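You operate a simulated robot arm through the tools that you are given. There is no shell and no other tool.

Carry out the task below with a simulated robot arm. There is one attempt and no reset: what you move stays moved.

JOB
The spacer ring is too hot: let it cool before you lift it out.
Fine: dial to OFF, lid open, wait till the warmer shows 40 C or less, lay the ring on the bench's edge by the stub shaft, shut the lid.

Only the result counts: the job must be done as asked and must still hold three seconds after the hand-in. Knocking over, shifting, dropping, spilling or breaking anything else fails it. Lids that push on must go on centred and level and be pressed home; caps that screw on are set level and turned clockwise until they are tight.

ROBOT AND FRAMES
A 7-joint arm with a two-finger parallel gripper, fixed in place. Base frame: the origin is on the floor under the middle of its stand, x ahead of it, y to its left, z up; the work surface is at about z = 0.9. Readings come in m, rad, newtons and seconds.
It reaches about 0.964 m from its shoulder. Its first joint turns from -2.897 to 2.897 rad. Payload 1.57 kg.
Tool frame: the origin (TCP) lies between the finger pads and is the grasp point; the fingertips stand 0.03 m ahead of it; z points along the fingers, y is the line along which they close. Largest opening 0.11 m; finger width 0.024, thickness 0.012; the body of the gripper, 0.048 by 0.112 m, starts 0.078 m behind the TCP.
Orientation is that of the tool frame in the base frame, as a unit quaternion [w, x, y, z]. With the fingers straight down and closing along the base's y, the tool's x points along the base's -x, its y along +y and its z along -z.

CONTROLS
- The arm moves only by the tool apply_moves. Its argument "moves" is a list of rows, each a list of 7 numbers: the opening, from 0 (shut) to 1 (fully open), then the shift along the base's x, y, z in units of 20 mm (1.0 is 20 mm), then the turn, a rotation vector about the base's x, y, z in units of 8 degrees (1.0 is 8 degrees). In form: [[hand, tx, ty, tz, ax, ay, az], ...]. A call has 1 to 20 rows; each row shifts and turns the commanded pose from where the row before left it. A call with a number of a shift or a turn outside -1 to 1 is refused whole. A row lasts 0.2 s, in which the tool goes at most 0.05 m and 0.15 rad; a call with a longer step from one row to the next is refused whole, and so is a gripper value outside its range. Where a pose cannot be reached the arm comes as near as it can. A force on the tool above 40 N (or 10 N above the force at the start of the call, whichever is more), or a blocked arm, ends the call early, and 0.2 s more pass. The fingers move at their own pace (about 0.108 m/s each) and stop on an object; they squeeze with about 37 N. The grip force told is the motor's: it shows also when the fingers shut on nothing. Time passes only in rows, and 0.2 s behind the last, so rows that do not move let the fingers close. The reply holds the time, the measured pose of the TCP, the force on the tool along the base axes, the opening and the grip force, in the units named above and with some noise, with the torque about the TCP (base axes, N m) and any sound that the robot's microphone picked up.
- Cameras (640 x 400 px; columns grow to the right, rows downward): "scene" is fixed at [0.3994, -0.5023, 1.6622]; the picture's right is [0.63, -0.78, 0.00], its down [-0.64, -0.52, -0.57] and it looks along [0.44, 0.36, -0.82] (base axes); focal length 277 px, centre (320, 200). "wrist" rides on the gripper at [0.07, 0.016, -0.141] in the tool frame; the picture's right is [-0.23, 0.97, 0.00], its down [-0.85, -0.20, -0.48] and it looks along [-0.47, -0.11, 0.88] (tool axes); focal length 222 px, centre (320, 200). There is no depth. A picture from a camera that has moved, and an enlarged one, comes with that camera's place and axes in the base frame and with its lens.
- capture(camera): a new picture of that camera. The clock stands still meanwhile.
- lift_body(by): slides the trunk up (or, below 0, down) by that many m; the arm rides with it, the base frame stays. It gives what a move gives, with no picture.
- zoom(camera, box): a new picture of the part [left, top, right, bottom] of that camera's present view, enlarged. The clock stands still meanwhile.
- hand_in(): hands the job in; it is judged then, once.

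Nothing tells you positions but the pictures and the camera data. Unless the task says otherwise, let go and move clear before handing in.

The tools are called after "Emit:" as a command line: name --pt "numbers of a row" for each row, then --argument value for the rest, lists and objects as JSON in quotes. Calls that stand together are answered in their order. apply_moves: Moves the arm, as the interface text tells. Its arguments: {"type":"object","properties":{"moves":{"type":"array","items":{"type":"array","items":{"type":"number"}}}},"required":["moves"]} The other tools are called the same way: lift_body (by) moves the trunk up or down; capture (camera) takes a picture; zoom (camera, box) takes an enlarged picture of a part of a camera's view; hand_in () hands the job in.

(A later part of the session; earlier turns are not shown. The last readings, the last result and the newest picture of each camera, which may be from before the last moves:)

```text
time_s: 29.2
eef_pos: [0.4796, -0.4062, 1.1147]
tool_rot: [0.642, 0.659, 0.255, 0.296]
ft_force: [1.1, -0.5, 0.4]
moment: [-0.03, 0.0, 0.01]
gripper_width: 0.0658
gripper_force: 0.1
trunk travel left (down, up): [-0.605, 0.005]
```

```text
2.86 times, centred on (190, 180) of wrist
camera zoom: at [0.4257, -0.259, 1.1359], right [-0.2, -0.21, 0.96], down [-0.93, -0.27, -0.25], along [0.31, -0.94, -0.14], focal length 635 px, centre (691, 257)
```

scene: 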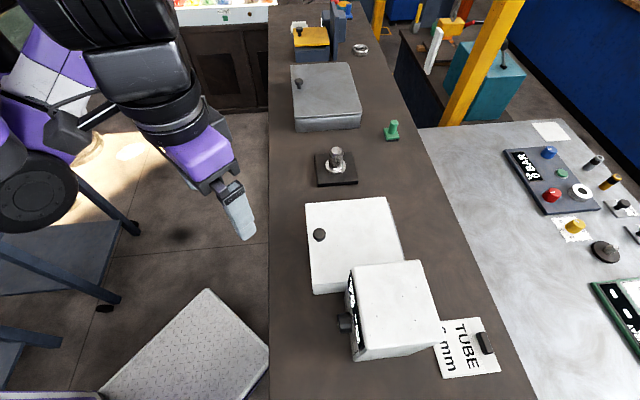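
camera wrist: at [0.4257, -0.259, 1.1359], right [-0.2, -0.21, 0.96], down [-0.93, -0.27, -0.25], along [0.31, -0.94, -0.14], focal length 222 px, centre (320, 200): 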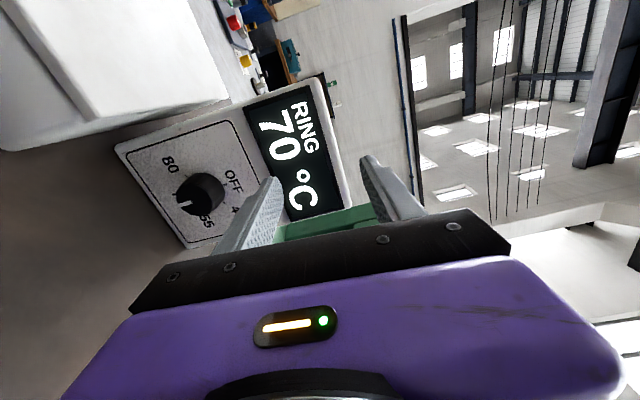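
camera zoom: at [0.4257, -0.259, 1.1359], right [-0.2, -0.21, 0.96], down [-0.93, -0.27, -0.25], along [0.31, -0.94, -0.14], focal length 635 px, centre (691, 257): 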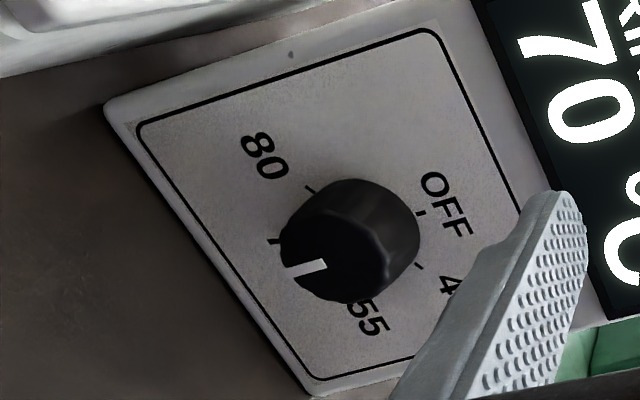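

I've refined the geometry: the panel plane is at a≈0.720, and the dial centre is at b≈0.050, z≈0.974, about 38 mm in diameter. I'll roll back to camera-up and lower to dial height, still clear of the panel.

Emit:
apply_moves --pt "0.6 0 0 0 0.5 -0.5 0" --pt "0.6 0 0 0 0.5 -0.5 0" --pt "0.6 0 0 0 0.5 -0.5 0" --pt "0.6 0 0 0 0.5 -0.5 0" --pt "0.6 0 0 0 0.5 -0.5 0" --pt "0.6 0 0 0 0.5 -0.5 0" --pt "0.6 0 0 0 0.5 -0.5 0" --pt "0.6 0 0 0 0.5 -0.5 0" --pt "0.6 0 0 0 0.5 -0.5 0" --pt "0.6 0 0 0 0.5 -0.5 0" --pt "0.6 0 0 0 0.5 -0.5 0" --pt "0.6 0 0 0 0.5 -0.5 0" --pt "0.6 0 0 0 0.5 -0.5 0" --pt "0.6 0 0 0 0.5 -0.5 0" --pt "0.6 0 0 0 0.5 -0.5 0" --pt "0.6 0 0 0 0.4 -0.4 0" --pt "0.6 0 0 0 0 0 0"

Emit:
apply_moves --pt "0.6 0 0 -0.5 0 0 0" --pt "0.6 0 0 -0.7 0 0 0" --pt "0.6 0 0 -0.7 0 0 0" --pt "0.6 0 0 -0.7 0 0 0" --pt "0.6 0 0 -0.7 0 0 0" --pt "0.6 0 0 -0.7 0 0 0" --pt "0.6 0 0 -0.7 0 0 0" --pt "0.6 0 0 -0.7 0 0 0" --pt "0.6 0 0 -0.7 0 0 0" --pt "0.6 0 0 -0.7 0 0 0" --pt "0.6 0 0 0 0 0 0"

Emit:
zoom --camera "scene" --box '[0, 0, 320, 400]'

Emit:
capture --camera "wrist"

```text
time_s: 32.8
eef_pos: [0.4786, -0.407, 1.1156]
tool_rot: [0.256, 0.641, -0.285, 0.665]
ft_force: [0.1, -0.5, 0.3]
moment: [-0.02, 0.03, 0.02]
gripper_width: 0.0657
gripper_force: 0.0
trunk travel left (down, up): [-0.605, 0.005]
```

```text
time_s: 35.2
eef_pos: [0.4789, -0.4073, 0.9776]
tool_rot: [0.256, 0.641, -0.286, 0.665]
ft_force: [0.4, -0.3, 0.5]
moment: [-0.01, -0.02, 0.0]
gripper_width: 0.0661
gripper_force: 0.0
trunk travel left (down, up): [-0.605, 0.005]
```

```text
1.00 times, centred on (160, 200) of scene (not enlarged: the box is as wide or as high as the picture)
camera zoom: at [0.3994, -0.5023, 1.6622], right [0.63, -0.78, 0.0], down [-0.64, -0.52, -0.57], along [0.44, 0.36, -0.82], focal length 277 px, centre (480, 200)
```

zoom: 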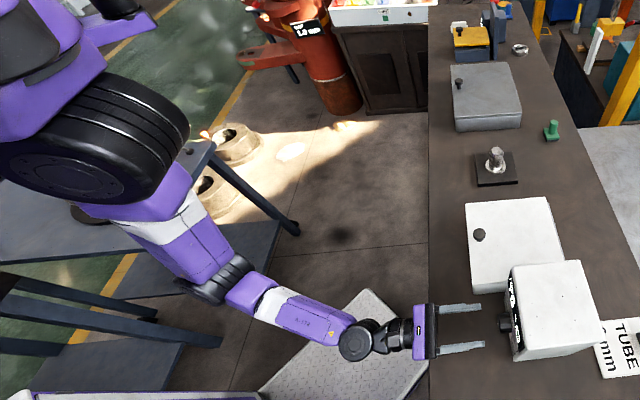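

```text
taken
camera wrist: at [0.3644, -0.3202, 1.0452], right [-0.68, -0.68, -0.28], down [-0.16, 0.5, -0.85], along [0.72, -0.53, -0.45], focal length 222 px, centre (320, 200)
```

wrist: 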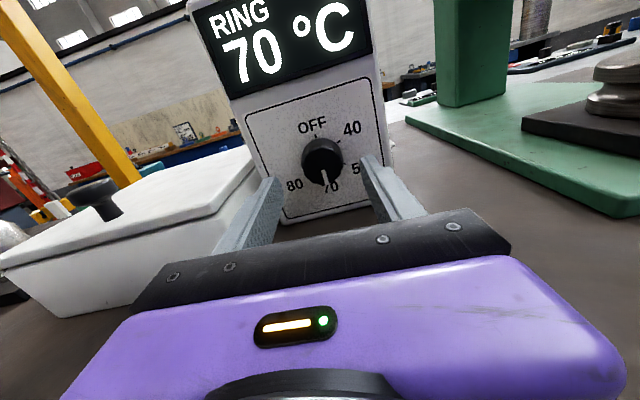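

The dial sits between the open fingers. I'll advance to put the fingertips around it, stopping short of the panel.

Emit:
apply_moves --pt "0.6 0.3 -0.3 -0.1 0.08 0.08 0" --pt "0.6 0.4 -0.4 -0.08 0 0 0" --pt "0.6 0.4 -0.4 0 0 0 0" --pt "0.6 0.4 -0.4 0 0 0 0" --pt "0.6 0.4 -0.4 0 0 0 0" --pt "0.6 0 0 0 0 0 0"

Emit:
capture --camera "wrist"

Emit:
zoom --camera "scene" --box '[250, 240, 420, 390]'

```text
time_s: 36.6
eef_pos: [0.5176, -0.4441, 0.9746]
tool_rot: [0.253, 0.646, -0.287, 0.66]
ft_force: [0.9, -0.3, 0.0]
moment: [-0.01, 0.0, 0.0]
gripper_width: 0.066
gripper_force: 0.1
trunk travel left (down, up): [-0.605, 0.005]
```

```text
taken
camera wrist: at [0.4038, -0.3589, 1.0443], right [-0.68, -0.68, -0.28], down [-0.17, 0.51, -0.84], along [0.71, -0.53, -0.46], focal length 222 px, centre (320, 200)
```

wrist: 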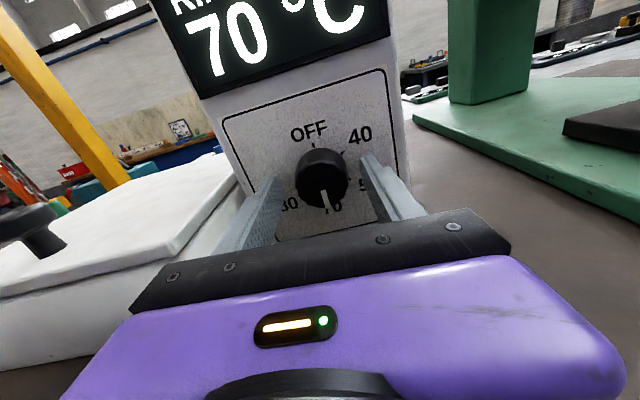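

```text
2.67 times, centred on (335, 315) of scene
camera zoom: at [0.3994, -0.5023, 1.6622], right [0.63, -0.78, 0.0], down [-0.64, -0.52, -0.57], along [0.44, 0.36, -0.82], focal length 738 px, centre (280, -107)
```

zoom: 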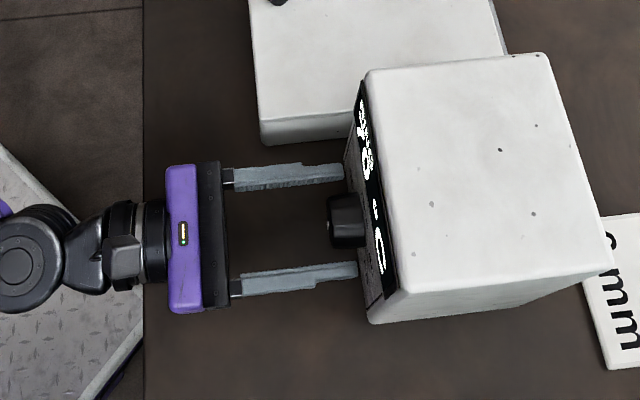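

The fingers straddle the dial evenly. I'll nudge in 4 mm, centre by 2 mm, and close on the dial.

Emit:
apply_moves --pt "0.6 0.07 -0.21 0 0 0 0" --pt "0.45 0 0 0 0 0 0" --pt "0.36 0 0 0 0 0 0" --pt "0.3 0 0 0 0 0 0" --pt "0.2 0 0 0 0 0 0" --pt "0 0 0 0 0 0 0" --pt "0 0 0 0 0 0 0"

Emit:
capture --camera "wrist"

Emit:
zoom --camera "scene" --box '[250, 240, 420, 390]'

```text
time_s: 38.2
eef_pos: [0.5195, -0.4488, 0.9754]
tool_rot: [0.252, 0.646, -0.287, 0.661]
ft_force: [3.9, 2.0, 0.3]
moment: [0.0, -0.02, 0.13]
gripper_width: 0.0428
gripper_force: 44.9
trunk travel left (down, up): [-0.605, 0.005]
```

```text
taken
camera wrist: at [0.4054, -0.3627, 1.0444], right [-0.68, -0.68, -0.28], down [-0.17, 0.51, -0.84], along [0.72, -0.53, -0.46], focal length 222 px, centre (320, 200)
```

wrist: 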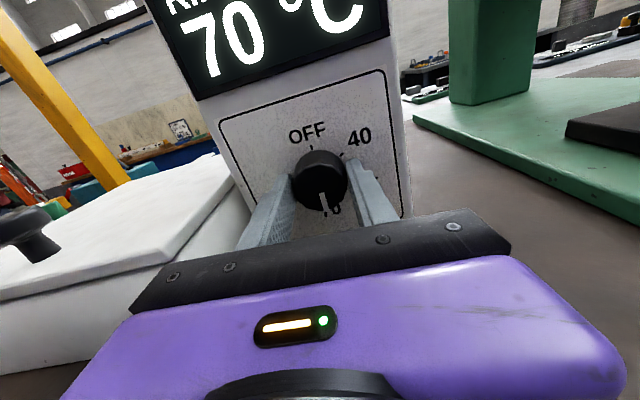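

```text
2.67 times, centred on (335, 315) of scene
camera zoom: at [0.3994, -0.5023, 1.6622], right [0.63, -0.78, 0.0], down [-0.64, -0.52, -0.57], along [0.44, 0.36, -0.82], focal length 738 px, centre (280, -107)
```

zoom: 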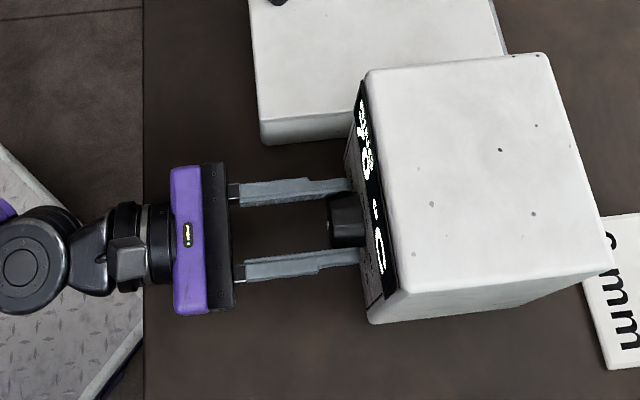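

I have a firm grip on the dial (43 mm). Now I'll turn it counter-clockwise in gentle steps.

Emit:
apply_moves --pt "0 0 0 0 -0.25 0.25 0" --pt "0 0 0 0 -0.35 0.35 0" --pt "0 0 0 0 -0.35 0.35 0" --pt "0 0 0 0 -0.35 0.35 0" --pt "0 0 0 0 -0.35 0.35 0" --pt "0 0 0 0 -0.35 0.35 0" --pt "0 0 0 0 -0.35 0.35 0" --pt "0 0 0 0 0 0 0"

Emit:
capture --camera "wrist"

```text
time_s: 40.0
eef_pos: [0.5188, -0.4495, 0.975]
tool_rot: [0.398, 0.695, -0.13, 0.584]
ft_force: [11.1, 0.0, -2.0]
moment: [0.07, 0.11, 0.24]
gripper_width: 0.0424
gripper_force: 44.8
trunk travel left (down, up): [-0.605, 0.005]
```

```text
taken
camera wrist: at [0.4288, -0.3392, 1.0461], right [-0.69, -0.7, 0.18], down [-0.45, 0.22, -0.86], along [0.56, -0.68, -0.47], focal length 222 px, centre (320, 200)
```

wrist: 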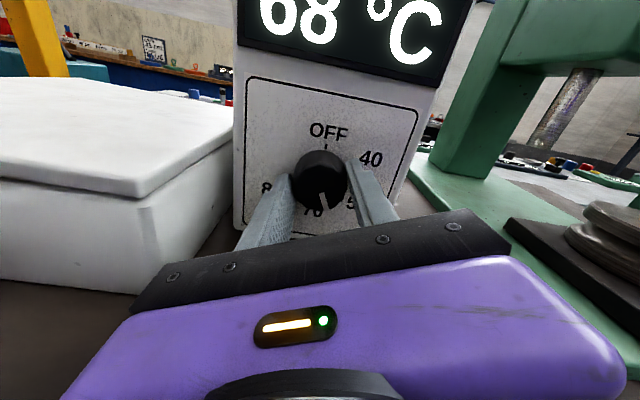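

The dial turns with the hand and the display already shows 68 °C. I'll keep turning, with a tiny sideways correction to ease the side load.

Emit:
apply_moves --pt "0 0.04 0.02 0 -0.25 0.25 0" --pt "0 0.02 0.02 0 -0.35 0.35 0" --pt "0 0 0 0 -0.35 0.35 0" --pt "0 0 0 0 -0.35 0.35 0" --pt "0 0 0 0 -0.35 0.35 0" --pt "0 0 0 0 -0.35 0.35 0" --pt "0 0 0 0 -0.35 0.35 0" --pt "0 0 0 0 -0.35 0.35 0" --pt "0 0 0 0 0 0 0"

Emit:
capture --camera "wrist"

```text
time_s: 42.0
eef_pos: [0.519, -0.4477, 0.9754]
tool_rot: [0.538, 0.705, 0.056, 0.459]
ft_force: [4.0, 0.7, -5.9]
moment: [0.14, 0.23, 0.1]
gripper_width: 0.0428
gripper_force: 44.4
trunk travel left (down, up): [-0.605, 0.005]
```

```text
taken
camera wrist: at [0.4531, -0.3149, 1.0296], right [-0.53, -0.53, 0.66], down [-0.75, -0.07, -0.66], along [0.4, -0.84, -0.36], focal length 222 px, centre (320, 200)
```

wrist: 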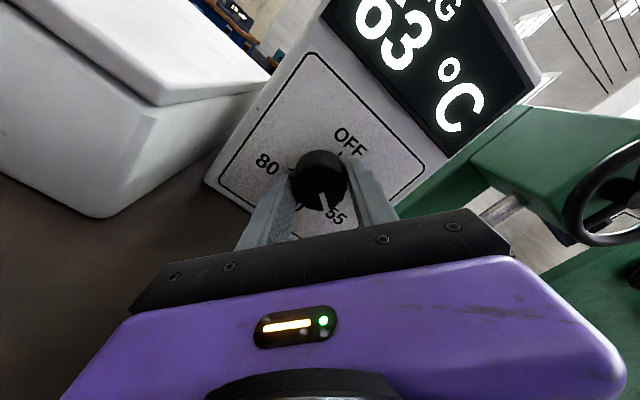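

The pointer has reached about 55 and the display shows 63 °C. I'll turn another ~34° to finish this grip.

Emit:
apply_moves --pt "0 0 0 0 -0.25 0.25 0" --pt "0 0 0 0 -0.35 0.35 0" --pt "0 0 0 0 -0.35 0.35 0" --pt "0 0 0 0 -0.35 0.35 0" --pt "0 0 0 0 -0.35 0.35 0" --pt "0 0 0 0 -0.35 0.35 0" --pt "0 0 0 0 -0.35 0.35 0" --pt "0 0 0 0 -0.35 0.35 0" --pt "0 0 0 0 -0.25 0.25 0" --pt "0 0 0 0 0 0 0"

Emit:
capture --camera "wrist"

```text
time_s: 43.7
eef_pos: [0.5211, -0.4475, 0.9751]
tool_rot: [0.609, 0.691, 0.184, 0.345]
ft_force: [0.0, -7.3, -8.1]
moment: [-0.15, -0.14, 0.65]
gripper_width: 0.0426
gripper_force: 44.9
out of reach, approached as far as the arm can: row 5, 6, 7, 8
trunk travel left (down, up): [-0.605, 0.005]
stopped in row 8: the force on the tool passed its limit at 46 N (the readings are from after the stop); the commanded pose is now the measured one
```

```text
taken
camera wrist: at [0.4665, -0.3029, 1.0124], right [-0.32, -0.34, 0.88], down [-0.9, -0.2, -0.4], along [0.31, -0.92, -0.24], focal length 222 px, centre (320, 200)
```

wrist: 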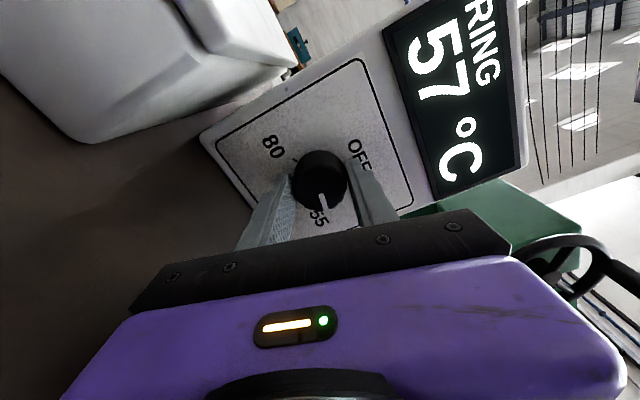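

The wrist hit its roll limit with the pointer a bit past 55 and the display at 57 °C. I'll release, back off straight out, and roll the wrist back for a second grip.

Emit:
apply_moves --pt "0.3 0 0 0 0 0 0" --pt "0.6 0 0 0 0 0 0" --pt "0.6 0 0 0 0 0 0" --pt "0.6 -0.3 0.3 0 0 0 0" --pt "0.6 -0.4 0.4 0 0 0 0" --pt "0.6 -0.4 0.4 0 0 0 0" --pt "0.6 -0.4 0.4 0 0 0 0" --pt "0.6 -0.4 0.4 0 0 0 0" --pt "0.6 0 0 0 0 0 0"

Emit:
zoom --camera "scene" --box '[0, 0, 320, 400]'

Emit:
capture --camera "wrist"

```text
time_s: 45.7
eef_pos: [0.4826, -0.4092, 0.9791]
tool_rot: [0.607, 0.691, 0.185, 0.346]
ft_force: [-0.3, 0.2, 0.9]
moment: [-0.02, 0.01, -0.01]
gripper_width: 0.0658
gripper_force: 0.1
trunk travel left (down, up): [-0.605, 0.005]
```

```text
1.00 times, centred on (160, 200) of scene (not enlarged: the box is as wide or as high as the picture)
camera zoom: at [0.3994, -0.5023, 1.6622], right [0.63, -0.78, 0.0], down [-0.64, -0.52, -0.57], along [0.44, 0.36, -0.82], focal length 277 px, centre (480, 200)
```

zoom: 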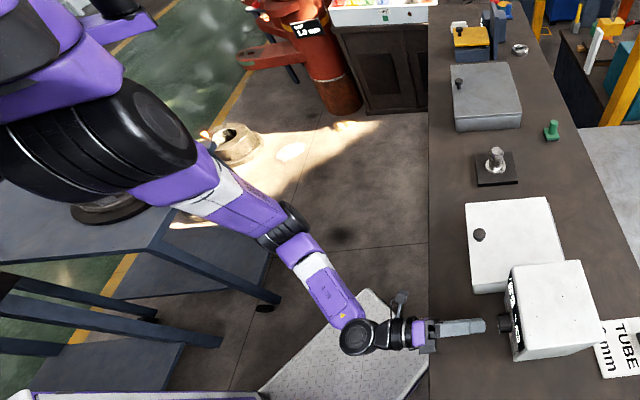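

```text
taken
camera wrist: at [0.4284, -0.2647, 1.0155], right [-0.32, -0.34, 0.88], down [-0.9, -0.2, -0.4], along [0.31, -0.92, -0.24], focal length 222 px, centre (320, 200)
```

wrist: 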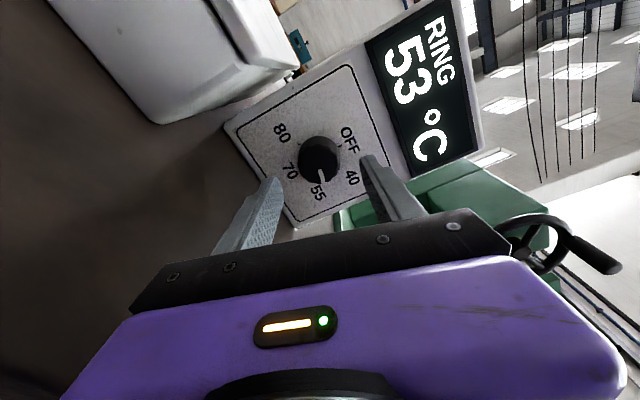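

The display shows 53 °C and the pointer sits between 40 and 55. I'll roll the wrist back clockwise for the second grip.

Emit:
apply_moves --pt "0.6 0 0 0 0.4 -0.4 0" --pt "0.6 0 0 0 0.5 -0.5 0" --pt "0.6 0 0 0 0.5 -0.5 0" --pt "0.6 0 0 0 0.5 -0.5 0" --pt "0.6 0 0 0 0.5 -0.5 0" --pt "0.6 0 0 0 0.5 -0.5 0" --pt "0.6 0 0 0 0.5 -0.5 0" --pt "0.6 0 0 0 0.5 -0.5 0" --pt "0.6 0 0 0 0.5 -0.5 0" --pt "0.6 0 0 0 0.5 -0.5 0" --pt "0.6 0 0 0 0.5 -0.5 0" --pt "0.6 0 0 0 0.5 -0.5 0" --pt "0.6 0 0 0 0.5 -0.5 0" --pt "0.6 0 0 0 0 0 0"

Emit:
apply_moves --pt "0.6 0 0 0 0.4 -0.4 0" --pt "0.6 0 0 0 0.4 -0.4 0" --pt "0.6 0 0 0 0.4 -0.4 0" --pt "0.6 0 0 0 0 0 0"

```text
time_s: 48.7
eef_pos: [0.4813, -0.4089, 0.9756]
tool_rot: [0.279, 0.666, -0.25, 0.645]
ft_force: [0.0, 0.4, -0.1]
moment: [0.02, 0.0, 0.0]
gripper_width: 0.0662
gripper_force: 0.0
trunk travel left (down, up): [-0.605, 0.005]
```

```text
time_s: 49.7
eef_pos: [0.4819, -0.4102, 0.9765]
tool_rot: [0.201, 0.631, -0.324, 0.675]
ft_force: [-0.8, 0.0, 0.8]
moment: [-0.01, 0.01, -0.01]
gripper_width: 0.0661
gripper_force: 0.0
trunk travel left (down, up): [-0.605, 0.005]
```

Emit:
apply_moves --pt "0.6 0 0 0 0.4 -0.4 -0.08" --pt "0.6 0 0 0 0.4 -0.4 -0.07" --pt "0.6 0 0 0 0.4 -0.4 0" --pt "0.6 0 0 0 0.4 -0.4 0" --pt "0.6 0 0 0 0 0 0"

Emit:
capture --camera "wrist"

Emit:
zoom --camera "scene" --box '[0, 0, 320, 400]'

```text
time_s: 50.9
eef_pos: [0.4829, -0.4104, 0.977]
tool_rot: [0.099, 0.567, -0.427, 0.698]
ft_force: [0.1, -0.7, 1.0]
moment: [0.03, -0.01, 0.0]
gripper_width: 0.0661
gripper_force: 0.0
trunk travel left (down, up): [-0.605, 0.005]
```

```text
taken
camera wrist: at [0.3488, -0.3437, 1.0315], right [-0.53, -0.52, -0.67], down [0.07, 0.76, -0.65], along [0.84, -0.39, -0.36], focal length 222 px, centre (320, 200)
```

wrist: 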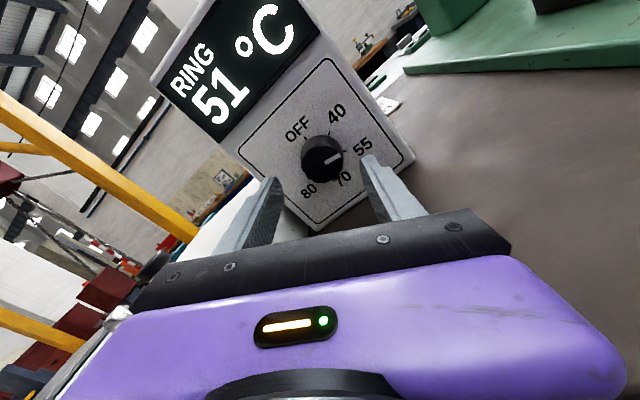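

```text
1.00 times, centred on (160, 200) of scene (not enlarged: the box is as wide or as high as the picture)
camera zoom: at [0.3994, -0.5023, 1.6622], right [0.63, -0.78, 0.0], down [-0.64, -0.52, -0.57], along [0.44, 0.36, -0.82], focal length 277 px, centre (480, 200)
```

zoom: 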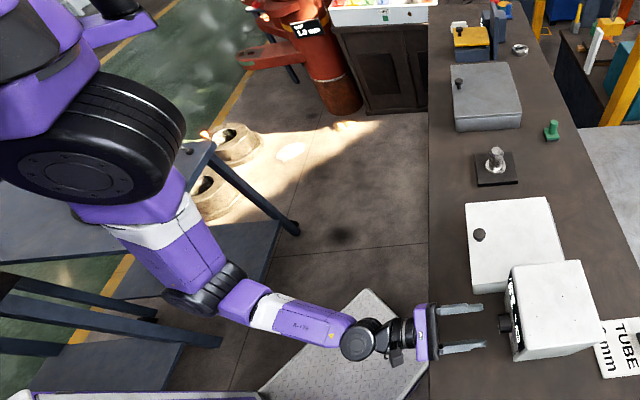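

I'll roll a few more degrees clockwise for margin, then advance and grip again.

Emit:
apply_moves --pt "0.6 0 0 0 0.4 -0.4 0" --pt "0.6 0 0 0 0.4 -0.4 0" --pt "0.6 0 0 0 0.2 -0.2 0" --pt "0.6 0 0 0 0 0 0"

```text
time_s: 51.9
eef_pos: [0.482, -0.4087, 0.9772]
tool_rot: [0.03, 0.524, -0.479, 0.704]
ft_force: [-0.1, 0.5, 0.3]
moment: [-0.03, 0.0, -0.02]
gripper_width: 0.0662
gripper_force: 0.0
trunk travel left (down, up): [-0.605, 0.005]
```

Emit:
apply_moves --pt "0.6 0.27 -0.36 -0.11 0 0 0" --pt "0.6 0.4 -0.4 0 0 0 0" --pt "0.6 0.4 -0.4 0 0 0 0" --pt "0.6 0.4 -0.4 0 0 0 0" --pt "0.6 0.4 -0.4 0 0 0 0" --pt "0.6 0 0 0 0 0 0"

Emit:
capture --camera "wrist"

```text
time_s: 53.3
eef_pos: [0.5192, -0.4497, 0.9742]
tool_rot: [0.031, 0.524, -0.479, 0.703]
ft_force: [-0.2, -0.6, 0.0]
moment: [0.04, -0.05, -0.02]
gripper_width: 0.0659
gripper_force: 0.1
trunk travel left (down, up): [-0.605, 0.005]
```

```text
taken
camera wrist: at [0.3795, -0.3902, 1.019], right [-0.43, -0.42, -0.8], down [0.15, 0.84, -0.52], along [0.89, -0.35, -0.29], focal length 222 px, centre (320, 200)
```

wrist: 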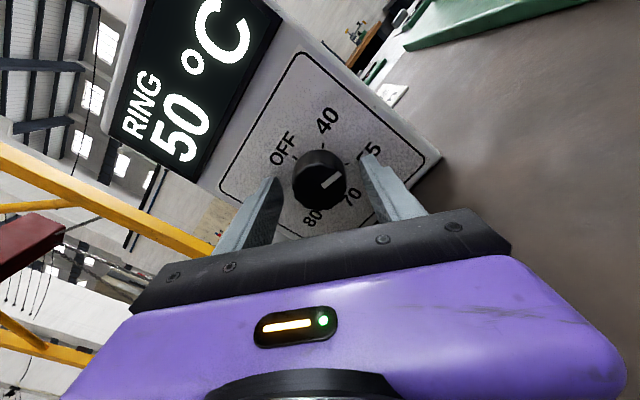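

Emit:
apply_moves --pt "0.45 0 0 0 0 0 0" --pt "0.36 0 0 0 0 0 0" --pt "0.3 0 0 0 0 0 0" --pt "0.2 0 0 0 0 0 0" --pt "0 0 0 0 0 0 0" --pt "0 0 0 0 0 0 0"

Emit:
apply_moves --pt "0 0 0 0 -0.25 0.25 0" --pt "0 0 0 0 -0.35 0.35 0" --pt "0 0 0 0 -0.35 0.35 0" --pt "0 0 0 0 -0.35 0.35 0" --pt "0 0 0 0 -0.35 0.35 0" --pt "0 0 0 0 -0.35 0.35 0" --pt "0 0 0 0 -0.35 0.35 0" --pt "0 0 0 0 -0.35 0.35 0" --pt "0 0 0 0 -0.35 0.35 0" --pt "0 0 0 0 0 0 0"

Emit:
capture --camera "wrist"

```text
time_s: 54.7
eef_pos: [0.5197, -0.4494, 0.9757]
tool_rot: [0.03, 0.523, -0.479, 0.704]
ft_force: [1.6, 2.1, 3.2]
moment: [-0.04, -0.06, 0.13]
gripper_width: 0.0423
gripper_force: 45.0
trunk travel left (down, up): [-0.605, 0.005]
```

```text
time_s: 56.9
eef_pos: [0.52, -0.4488, 0.9766]
tool_rot: [0.239, 0.641, -0.303, 0.663]
ft_force: [9.4, -10.0, 8.4]
moment: [-0.15, -0.09, -0.04]
gripper_width: 0.0424
gripper_force: 45.5
trunk travel left (down, up): [-0.605, 0.005]
```

```text
taken
camera wrist: at [0.4046, -0.3649, 1.044], right [-0.67, -0.67, -0.32], down [-0.14, 0.54, -0.83], along [0.73, -0.51, -0.46], focal length 222 px, centre (320, 200)
```

wrist: 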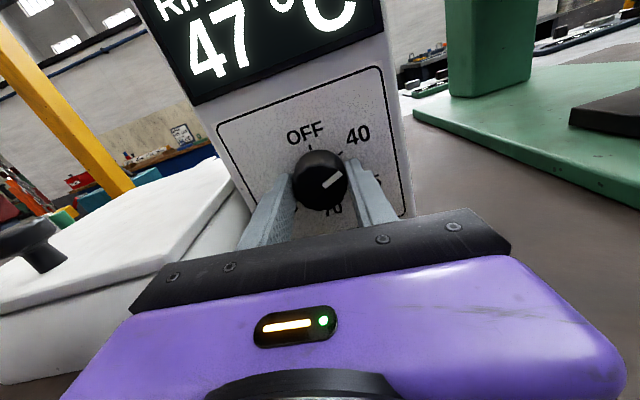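

The second grip is turning well, and the display is at 47 °C. I'll continue counter-clockwise with a slight offset to relieve the load.

Emit:
apply_moves --pt "0 0.03 -0.03 0.04 -0.25 0.25 0" --pt "0 0.02 -0.02 0.02 -0.35 0.35 0" --pt "0 0 0 0 -0.35 0.35 0" --pt "0 0 0 0 -0.35 0.35 0" --pt "0 0 0 0 -0.35 0.35 0" --pt "0 0 0 0 -0.35 0.35 0" --pt "0 0 0 0 -0.35 0.35 0" --pt "0 0 0 0 -0.35 0.35 0" --pt "0 0 0 0 -0.35 0.35 0" --pt "0 0 0 0 0 0 0"

Emit:
capture --camera "wrist"

```text
time_s: 59.1
eef_pos: [0.5199, -0.4483, 0.9755]
tool_rot: [0.427, 0.702, -0.1, 0.561]
ft_force: [-9.6, 20.0, -4.6]
moment: [0.23, 0.22, 0.27]
gripper_width: 0.042
gripper_force: 44.9
trunk travel left (down, up): [-0.605, 0.005]
```

```text
taken
camera wrist: at [0.435, -0.3347, 1.0449], right [-0.68, -0.68, 0.28], down [-0.51, 0.17, -0.84], along [0.52, -0.71, -0.46], focal length 222 px, centre (320, 200)
```

wrist: 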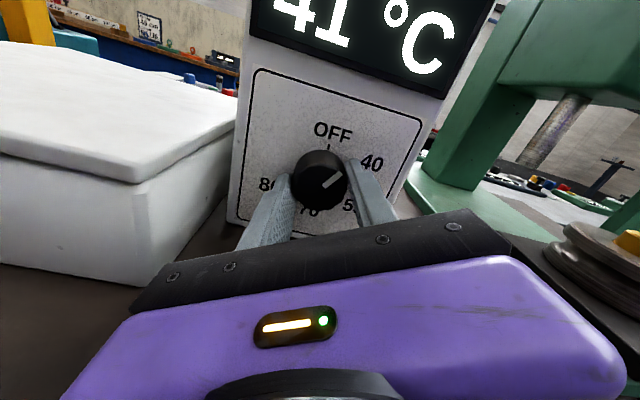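

The display is at 41 °C and about 45° remain. I'll ease the axial load back and continue.

Emit:
apply_moves --pt "0 -0.04 0.06 -0.02 -0.25 0.25 0" --pt "0 0.01 0.03 0 -0.35 0.35 0" --pt "0 0 0 0 -0.35 0.35 0" --pt "0 0 0 0 -0.35 0.35 0" --pt "0 0 0 0 -0.35 0.35 0" --pt "0 0 0 0 -0.35 0.35 0" --pt "0 0 0 0 -0.35 0.35 0" --pt "0 0 0 0 0 0 0"

Emit:
capture --camera "wrist"

```text
time_s: 60.9
eef_pos: [0.5212, -0.4486, 0.9744]
tool_rot: [0.546, 0.705, 0.063, 0.448]
ft_force: [8.2, -17.1, -14.2]
moment: [0.29, 0.28, -0.44]
gripper_width: 0.0423
gripper_force: 45.1
trunk travel left (down, up): [-0.605, 0.005]
```

```text
taken
camera wrist: at [0.4556, -0.314, 1.0282], right [-0.52, -0.52, 0.68], down [-0.76, -0.07, -0.65], along [0.38, -0.85, -0.35], focal length 222 px, centre (320, 200)
```

wrist: 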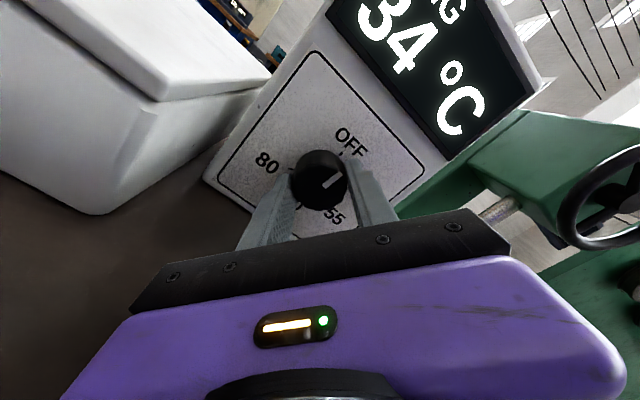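

The display shows 34 °C and the pointer is nearly at OFF. I'll zoom in to measure the remaining angle.

Emit:
zoom --camera "wrist" --box '[270, 110, 390, 230]'

```text
3.33 times, centred on (330, 170) of wrist
camera zoom: at [0.4556, -0.314, 1.0282], right [-0.52, -0.52, 0.68], down [-0.76, -0.07, -0.65], along [0.38, -0.85, -0.35], focal length 740 px, centre (287, 300)
```

zoom: 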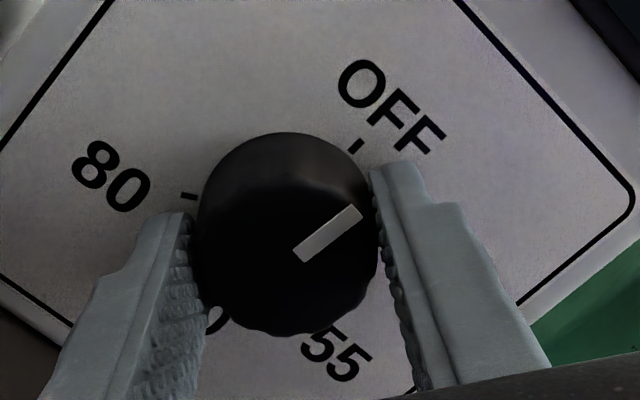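

The pointer measures about 6° short of OFF. I'll make the small final turn with light load corrections.

Emit:
apply_moves --pt "0 0.03 -0.03 -0.02 -0.2 0.2 0" --pt "0 0 0 0 -0.2 0.2 0" --pt "0 0 0 0 -0.17 0.17 0" --pt "0 0 0 0 0 0 0"

Emit:
zoom --camera "wrist" --box '[270, 110, 390, 230]'

Emit:
capture --camera "wrist"

```text
time_s: 61.9
eef_pos: [0.5194, -0.4481, 0.976]
tool_rot: [0.57, 0.7, 0.103, 0.418]
ft_force: [-0.7, -8.0, -7.1]
moment: [0.15, 0.13, -0.11]
gripper_width: 0.042
gripper_force: 44.9
trunk travel left (down, up): [-0.605, 0.005]
```

```text
3.33 times, centred on (330, 170) of wrist
camera zoom: at [0.4595, -0.31, 1.0222], right [-0.47, -0.46, 0.75], down [-0.81, -0.12, -0.58], along [0.36, -0.88, -0.31], focal length 740 px, centre (287, 300)
```

zoom: 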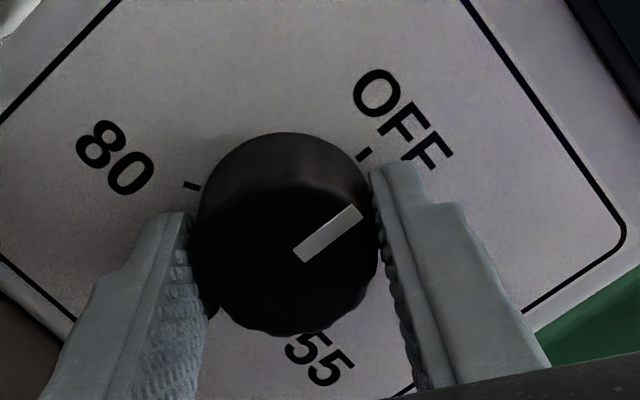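

```text
taken
camera wrist: at [0.4595, -0.31, 1.0222], right [-0.47, -0.46, 0.75], down [-0.81, -0.12, -0.58], along [0.36, -0.88, -0.31], focal length 222 px, centre (320, 200)
```

wrist: 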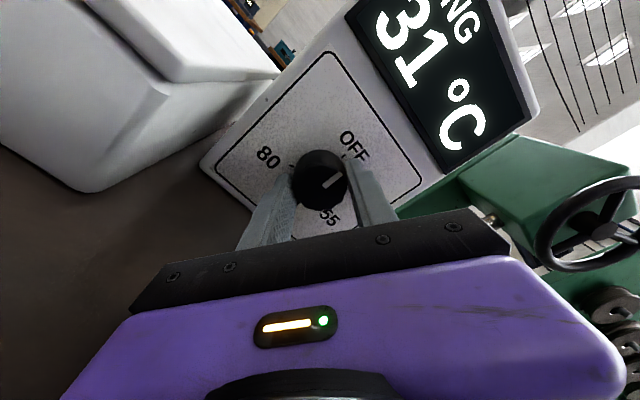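

The pointer now computes to be straight at OFF, and the display reads 31 °C. I'll release, back out, and verify.

Emit:
apply_moves --pt "0.3 0 0 0 0 0 0" --pt "0.6 0 0 0 0 0 0" --pt "0.6 0 0 0 0 0 0" --pt "0.6 -0.3 0.3 0 0 0 0" --pt "0.6 -0.4 0.4 0 0 0 0" --pt "0.6 -0.4 0.4 0 0 0 0" --pt "0.6 -0.4 0.4 0 0 0 0" --pt "0.6 -0.4 0.4 0 0 0 0" --pt "0.6 0 0 0 0 0 0"

Emit:
capture --camera "wrist"

Emit:
capture --camera "scene"

```text
time_s: 63.9
eef_pos: [0.4823, -0.4102, 0.9753]
tool_rot: [0.57, 0.699, 0.103, 0.419]
ft_force: [-1.0, 0.0, 0.2]
moment: [0.0, 0.01, 0.02]
gripper_width: 0.066
gripper_force: 0.2
trunk travel left (down, up): [-0.605, 0.005]
```

```text
taken
camera wrist: at [0.4219, -0.2715, 1.0224], right [-0.47, -0.46, 0.75], down [-0.81, -0.13, -0.58], along [0.36, -0.88, -0.31], focal length 222 px, centre (320, 200)
```

wrist: 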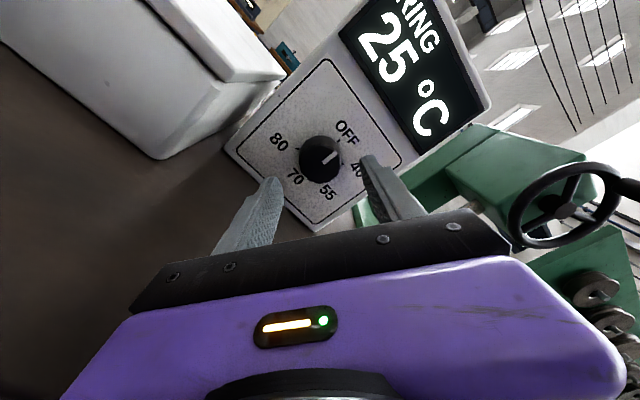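

```text
taken
```

scene: 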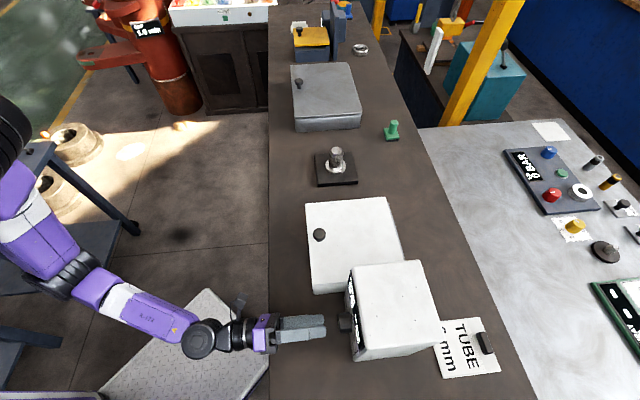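

The pointer is on OFF and the display shows 25 °C. Next is the lid: I'll rise, roll to camera-up, then slide along the bench to line up with the lid knob.

Emit:
apply_moves --pt "0.6 -0.1 0.1 0.5 0.4 -0.4 0" --pt "0.6 -0.1 0.1 0.6 0.5 -0.5 0" --pt "0.6 0 0 0.6 0.5 -0.5 0" --pt "0.6 0 0 0.6 0.5 -0.5 0" --pt "0.6 0 0 0.6 0.5 -0.5 0" --pt "0.6 0 0 0.6 0.5 -0.5 0" --pt "0.6 0 0 0.6 0.5 -0.5 0" --pt "0.6 0 0 0.6 0.5 -0.5 0" --pt "0.6 0 0 0.6 0.5 -0.5 0" --pt "0.6 0 0 0.6 0.5 -0.5 0" --pt "0.6 0 0 0.3 0.5 -0.5 0" --pt "0.6 0 0 0 0 0 0"

Emit:
apply_moves --pt "0.6 0.4 0.4 0 0 0 0" --pt "0.6 0.6 0.6 0 0 0 0" --pt "0.6 0.6 0.6 0 0 0 0" --pt "0.6 0.6 0.6 0 0 0 0" --pt "0.6 0.6 0.6 0 0 0 0" --pt "0.6 0.6 0.6 0 0 0 0" --pt "0.6 0.6 0.6 0 0 0 0" --pt "0.6 0.6 0.6 0 0 0 0" --pt "0.6 0.6 0.6 0 0 0 0" --pt "0.6 0.6 0.6 0 0 0 0" --pt "0.6 0.6 0.6 0 0 0 0" --pt "0.6 0.6 0.6 0 0 0 0" --pt "0.6 0.4 0.4 0 0 0 0" --pt "0.6 0 0 0 0 0 0"

Emit:
capture --camera "wrist"

Emit:
zoom --camera "scene" --box '[0, 0, 320, 400]'

```text
time_s: 66.5
eef_pos: [0.4788, -0.4075, 1.0998]
tool_rot: [0.276, 0.657, -0.267, 0.649]
ft_force: [-0.4, -0.3, 1.2]
moment: [-0.04, -0.03, 0.02]
gripper_width: 0.0657
gripper_force: 0.1
trunk travel left (down, up): [-0.605, 0.005]
```

```text
time_s: 69.5
eef_pos: [0.6262, -0.2593, 1.1001]
tool_rot: [0.277, 0.657, -0.267, 0.648]
ft_force: [-0.3, -0.6, 0.6]
moment: [-0.03, 0.02, 0.0]
gripper_width: 0.0661
gripper_force: 0.1
trunk travel left (down, up): [-0.605, 0.005]
```

```text
taken
camera wrist: at [0.5163, -0.169, 1.1705], right [-0.69, -0.69, -0.21], down [-0.21, 0.47, -0.86], along [0.69, -0.55, -0.47], focal length 222 px, centre (320, 200)
```

wrist: 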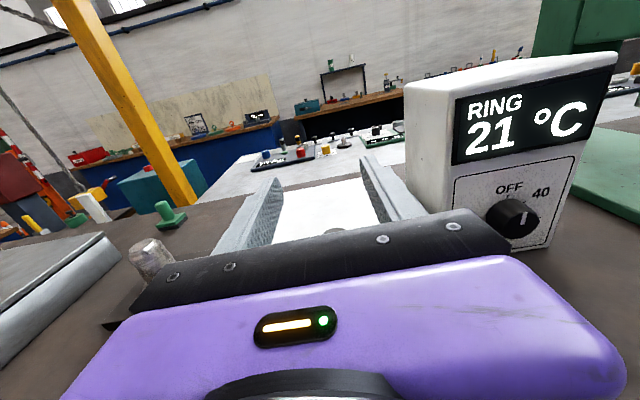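

```text
1.00 times, centred on (160, 200) of scene (not enlarged: the box is as wide or as high as the picture)
camera zoom: at [0.3994, -0.5023, 1.6622], right [0.63, -0.78, 0.0], down [-0.64, -0.52, -0.57], along [0.44, 0.36, -0.82], focal length 277 px, centre (480, 200)
```

zoom: 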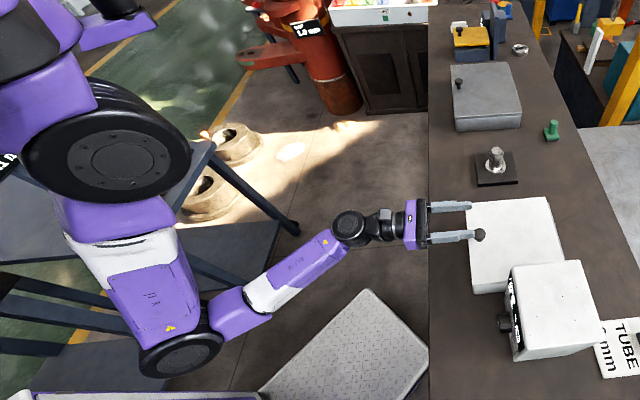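

The display now reads 21 °C. I'll check the dial and look at the knob area.

Emit:
zoom --camera "wrist" --box '[440, 150, 600, 260]'

Emit:
zoom --camera "scene" --box '[230, 150, 450, 310]'

```text
3.64 times, centred on (520, 205) of wrist
camera zoom: at [0.5163, -0.169, 1.1705], right [-0.69, -0.69, -0.21], down [-0.21, 0.47, -0.86], along [0.69, -0.55, -0.47], focal length 808 px, centre (-407, 182)
```

zoom: 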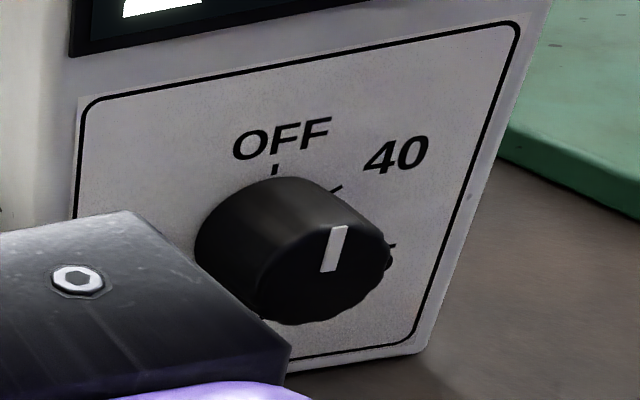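

```text
2.50 times, centred on (340, 230) of scene
camera zoom: at [0.3994, -0.5023, 1.6622], right [0.63, -0.78, 0.0], down [-0.64, -0.52, -0.57], along [0.44, 0.36, -0.82], focal length 692 px, centre (270, 125)
```

zoom: 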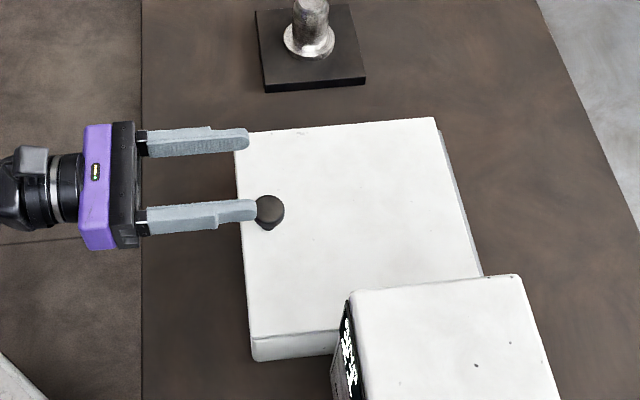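

The dial pointer is on OFF. The lid knob is at a≈0.668, b≈0.259, its disc at z≈1.02, with the lid top at about 0.995. I'll pull back, drop to knob height, and approach it horizontally.

Emit:
apply_moves --pt "0.6 -0.5 0.5 0 0 0 0" --pt "0.6 -0.5 0.5 0 0 0 0" --pt "0.6 -0.5 0.5 0 0 0 0" --pt "0.6 0 0 -0.6 0 0 0" --pt "0.6 0 0 -0.7 0 0 0" --pt "0.6 0 0 -0.7 0 0 0" --pt "0.6 0 0 -0.7 0 0 0" --pt "0.6 0 0 -0.7 0 0 0" --pt "0.6 0 0 -0.5 0 0 0" --pt "0.6 0 0 0 0 0 0"

Emit:
capture --camera "wrist"

Emit:
zoom --camera "scene" --box '[230, 150, 450, 310]'

```text
time_s: 71.7
eef_pos: [0.5965, -0.2288, 1.0207]
tool_rot: [0.277, 0.657, -0.267, 0.648]
ft_force: [-0.7, -0.7, 0.5]
moment: [0.04, 0.02, 0.01]
gripper_width: 0.0659
gripper_force: 0.1
trunk travel left (down, up): [-0.605, 0.005]
```

```text
taken
camera wrist: at [0.4864, -0.1394, 1.092], right [-0.69, -0.69, -0.21], down [-0.21, 0.47, -0.86], along [0.69, -0.55, -0.47], focal length 222 px, centre (320, 200)
```

wrist: 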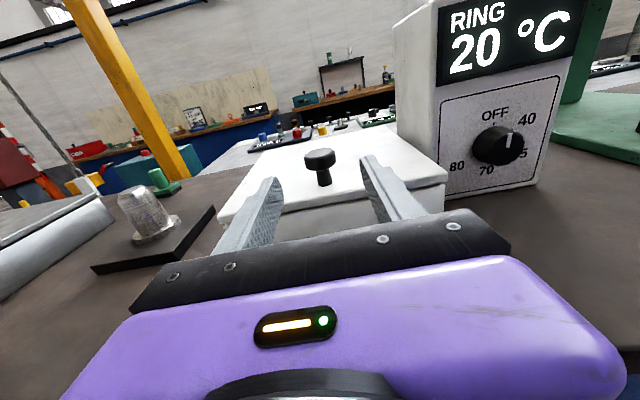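

```text
2.50 times, centred on (340, 230) of scene
camera zoom: at [0.3994, -0.5023, 1.6622], right [0.63, -0.78, 0.0], down [-0.64, -0.52, -0.57], along [0.44, 0.36, -0.82], focal length 692 px, centre (270, 125)
```

zoom: 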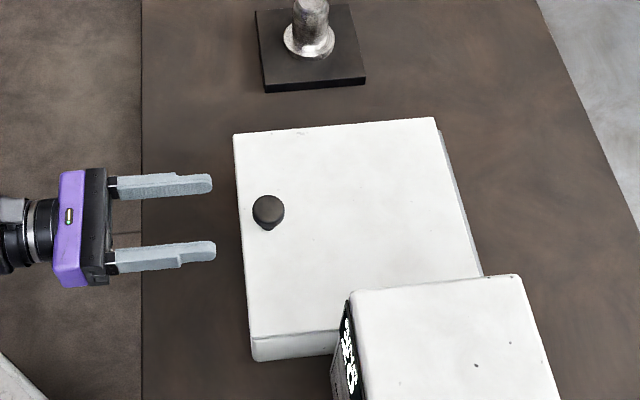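

Emit:
zoom --camera "wrist" --box '[210, 110, 460, 260]'

```text
2.56 times, centred on (335, 185) of wrist
camera zoom: at [0.4864, -0.1394, 1.092], right [-0.69, -0.69, -0.21], down [-0.21, 0.47, -0.86], along [0.69, -0.55, -0.47], focal length 569 px, centre (282, 238)
```

zoom: 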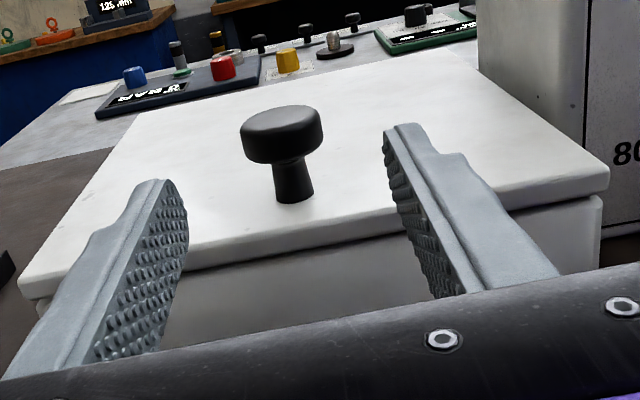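

The knob is a mushroom shape: a disc about 34 mm wide at z≈1.01–1.026 on a stem, with the lid top at about 0.989. I'll move in and grip the disc.

Emit:
apply_moves --pt "0.6 0.3 -0.3 -0.1 0 0 0" --pt "0.6 0.45 -0.45 -0.06 0 0 0" --pt "0.6 0.45 -0.45 0 0 0 0" --pt "0.6 0.45 -0.45 0 0 0 0" --pt "0.6 0.45 -0.45 0 0 0 0" --pt "0.6 0.37 -0.37 0 0 0 0" --pt "0.6 0 0 0 0 0 0"

Emit:
apply_moves --pt "0.45 0 0 0 0 0 0" --pt "0.35 0 0 0 0 0 0" --pt "0.2 0 0 0 0 0 0" --pt "0 0 0 0 0 0 0" --pt "0 0 0 0 0 0 0"

Emit:
capture --camera "wrist"

Emit:
zoom --camera "scene" --box '[230, 150, 450, 310]'

```text
time_s: 73.3
eef_pos: [0.6461, -0.2782, 1.0176]
tool_rot: [0.277, 0.657, -0.268, 0.649]
ft_force: [-0.2, -1.5, 0.1]
moment: [0.0, 0.01, -0.03]
gripper_width: 0.066
gripper_force: 0.1
trunk travel left (down, up): [-0.605, 0.005]
```

```text
time_s: 74.5
eef_pos: [0.6454, -0.2775, 1.0172]
tool_rot: [0.276, 0.657, -0.267, 0.649]
ft_force: [1.9, -0.2, 0.2]
moment: [0.32, -0.34, 0.03]
gripper_width: 0.0336
gripper_force: 41.5
trunk travel left (down, up): [-0.605, 0.005]
```

```text
taken
camera wrist: at [0.5358, -0.1883, 1.0887], right [-0.69, -0.69, -0.21], down [-0.21, 0.47, -0.86], along [0.69, -0.55, -0.47], focal length 222 px, centre (320, 200)
```

wrist: 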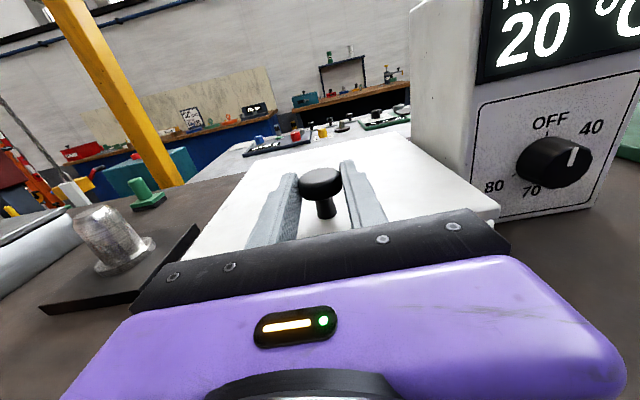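

```text
2.50 times, centred on (340, 230) of scene
camera zoom: at [0.3994, -0.5023, 1.6622], right [0.63, -0.78, 0.0], down [-0.64, -0.52, -0.57], along [0.44, 0.36, -0.82], focal length 692 px, centre (270, 125)
```

zoom: 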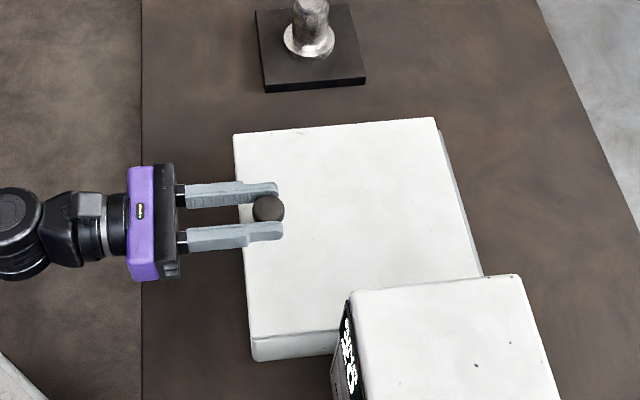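

I have the knob gripped at 34 mm. I'll lift gently by a small amount to see how the lid is hung.

Emit:
apply_moves --pt "0 0.02 -0.02 0.2 0 0 0" --pt "0 0.03 -0.03 0.3 0 0 0" --pt "0 0.05 -0.05 0.4 0 0 0" --pt "0 0.07 -0.07 0.4 0 0 0" --pt "0 0 0 0 0 0 0"

Emit:
capture --camera "wrist"

Emit:
zoom --camera "scene" --box '[230, 150, 450, 310]'

```text
time_s: 75.7
eef_pos: [0.6495, -0.2811, 1.0434]
tool_rot: [0.277, 0.657, -0.267, 0.648]
ft_force: [2.4, -3.9, -8.0]
moment: [1.32, 0.61, 0.01]
gripper_width: 0.0335
gripper_force: 41.5
trunk travel left (down, up): [-0.605, 0.005]
```

```text
taken
camera wrist: at [0.5396, -0.1919, 1.1145], right [-0.69, -0.69, -0.21], down [-0.21, 0.47, -0.86], along [0.69, -0.55, -0.47], focal length 222 px, centre (320, 200)
```

wrist: 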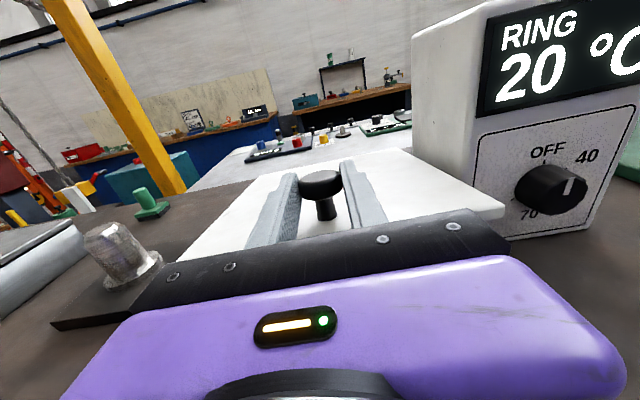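

```text
2.50 times, centred on (340, 230) of scene
camera zoom: at [0.3994, -0.5023, 1.6622], right [0.63, -0.78, 0.0], down [-0.64, -0.52, -0.57], along [0.44, 0.36, -0.82], focal length 692 px, centre (270, 125)
```

zoom: 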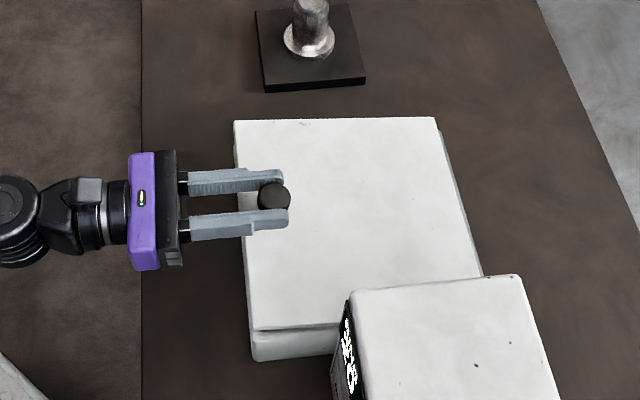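

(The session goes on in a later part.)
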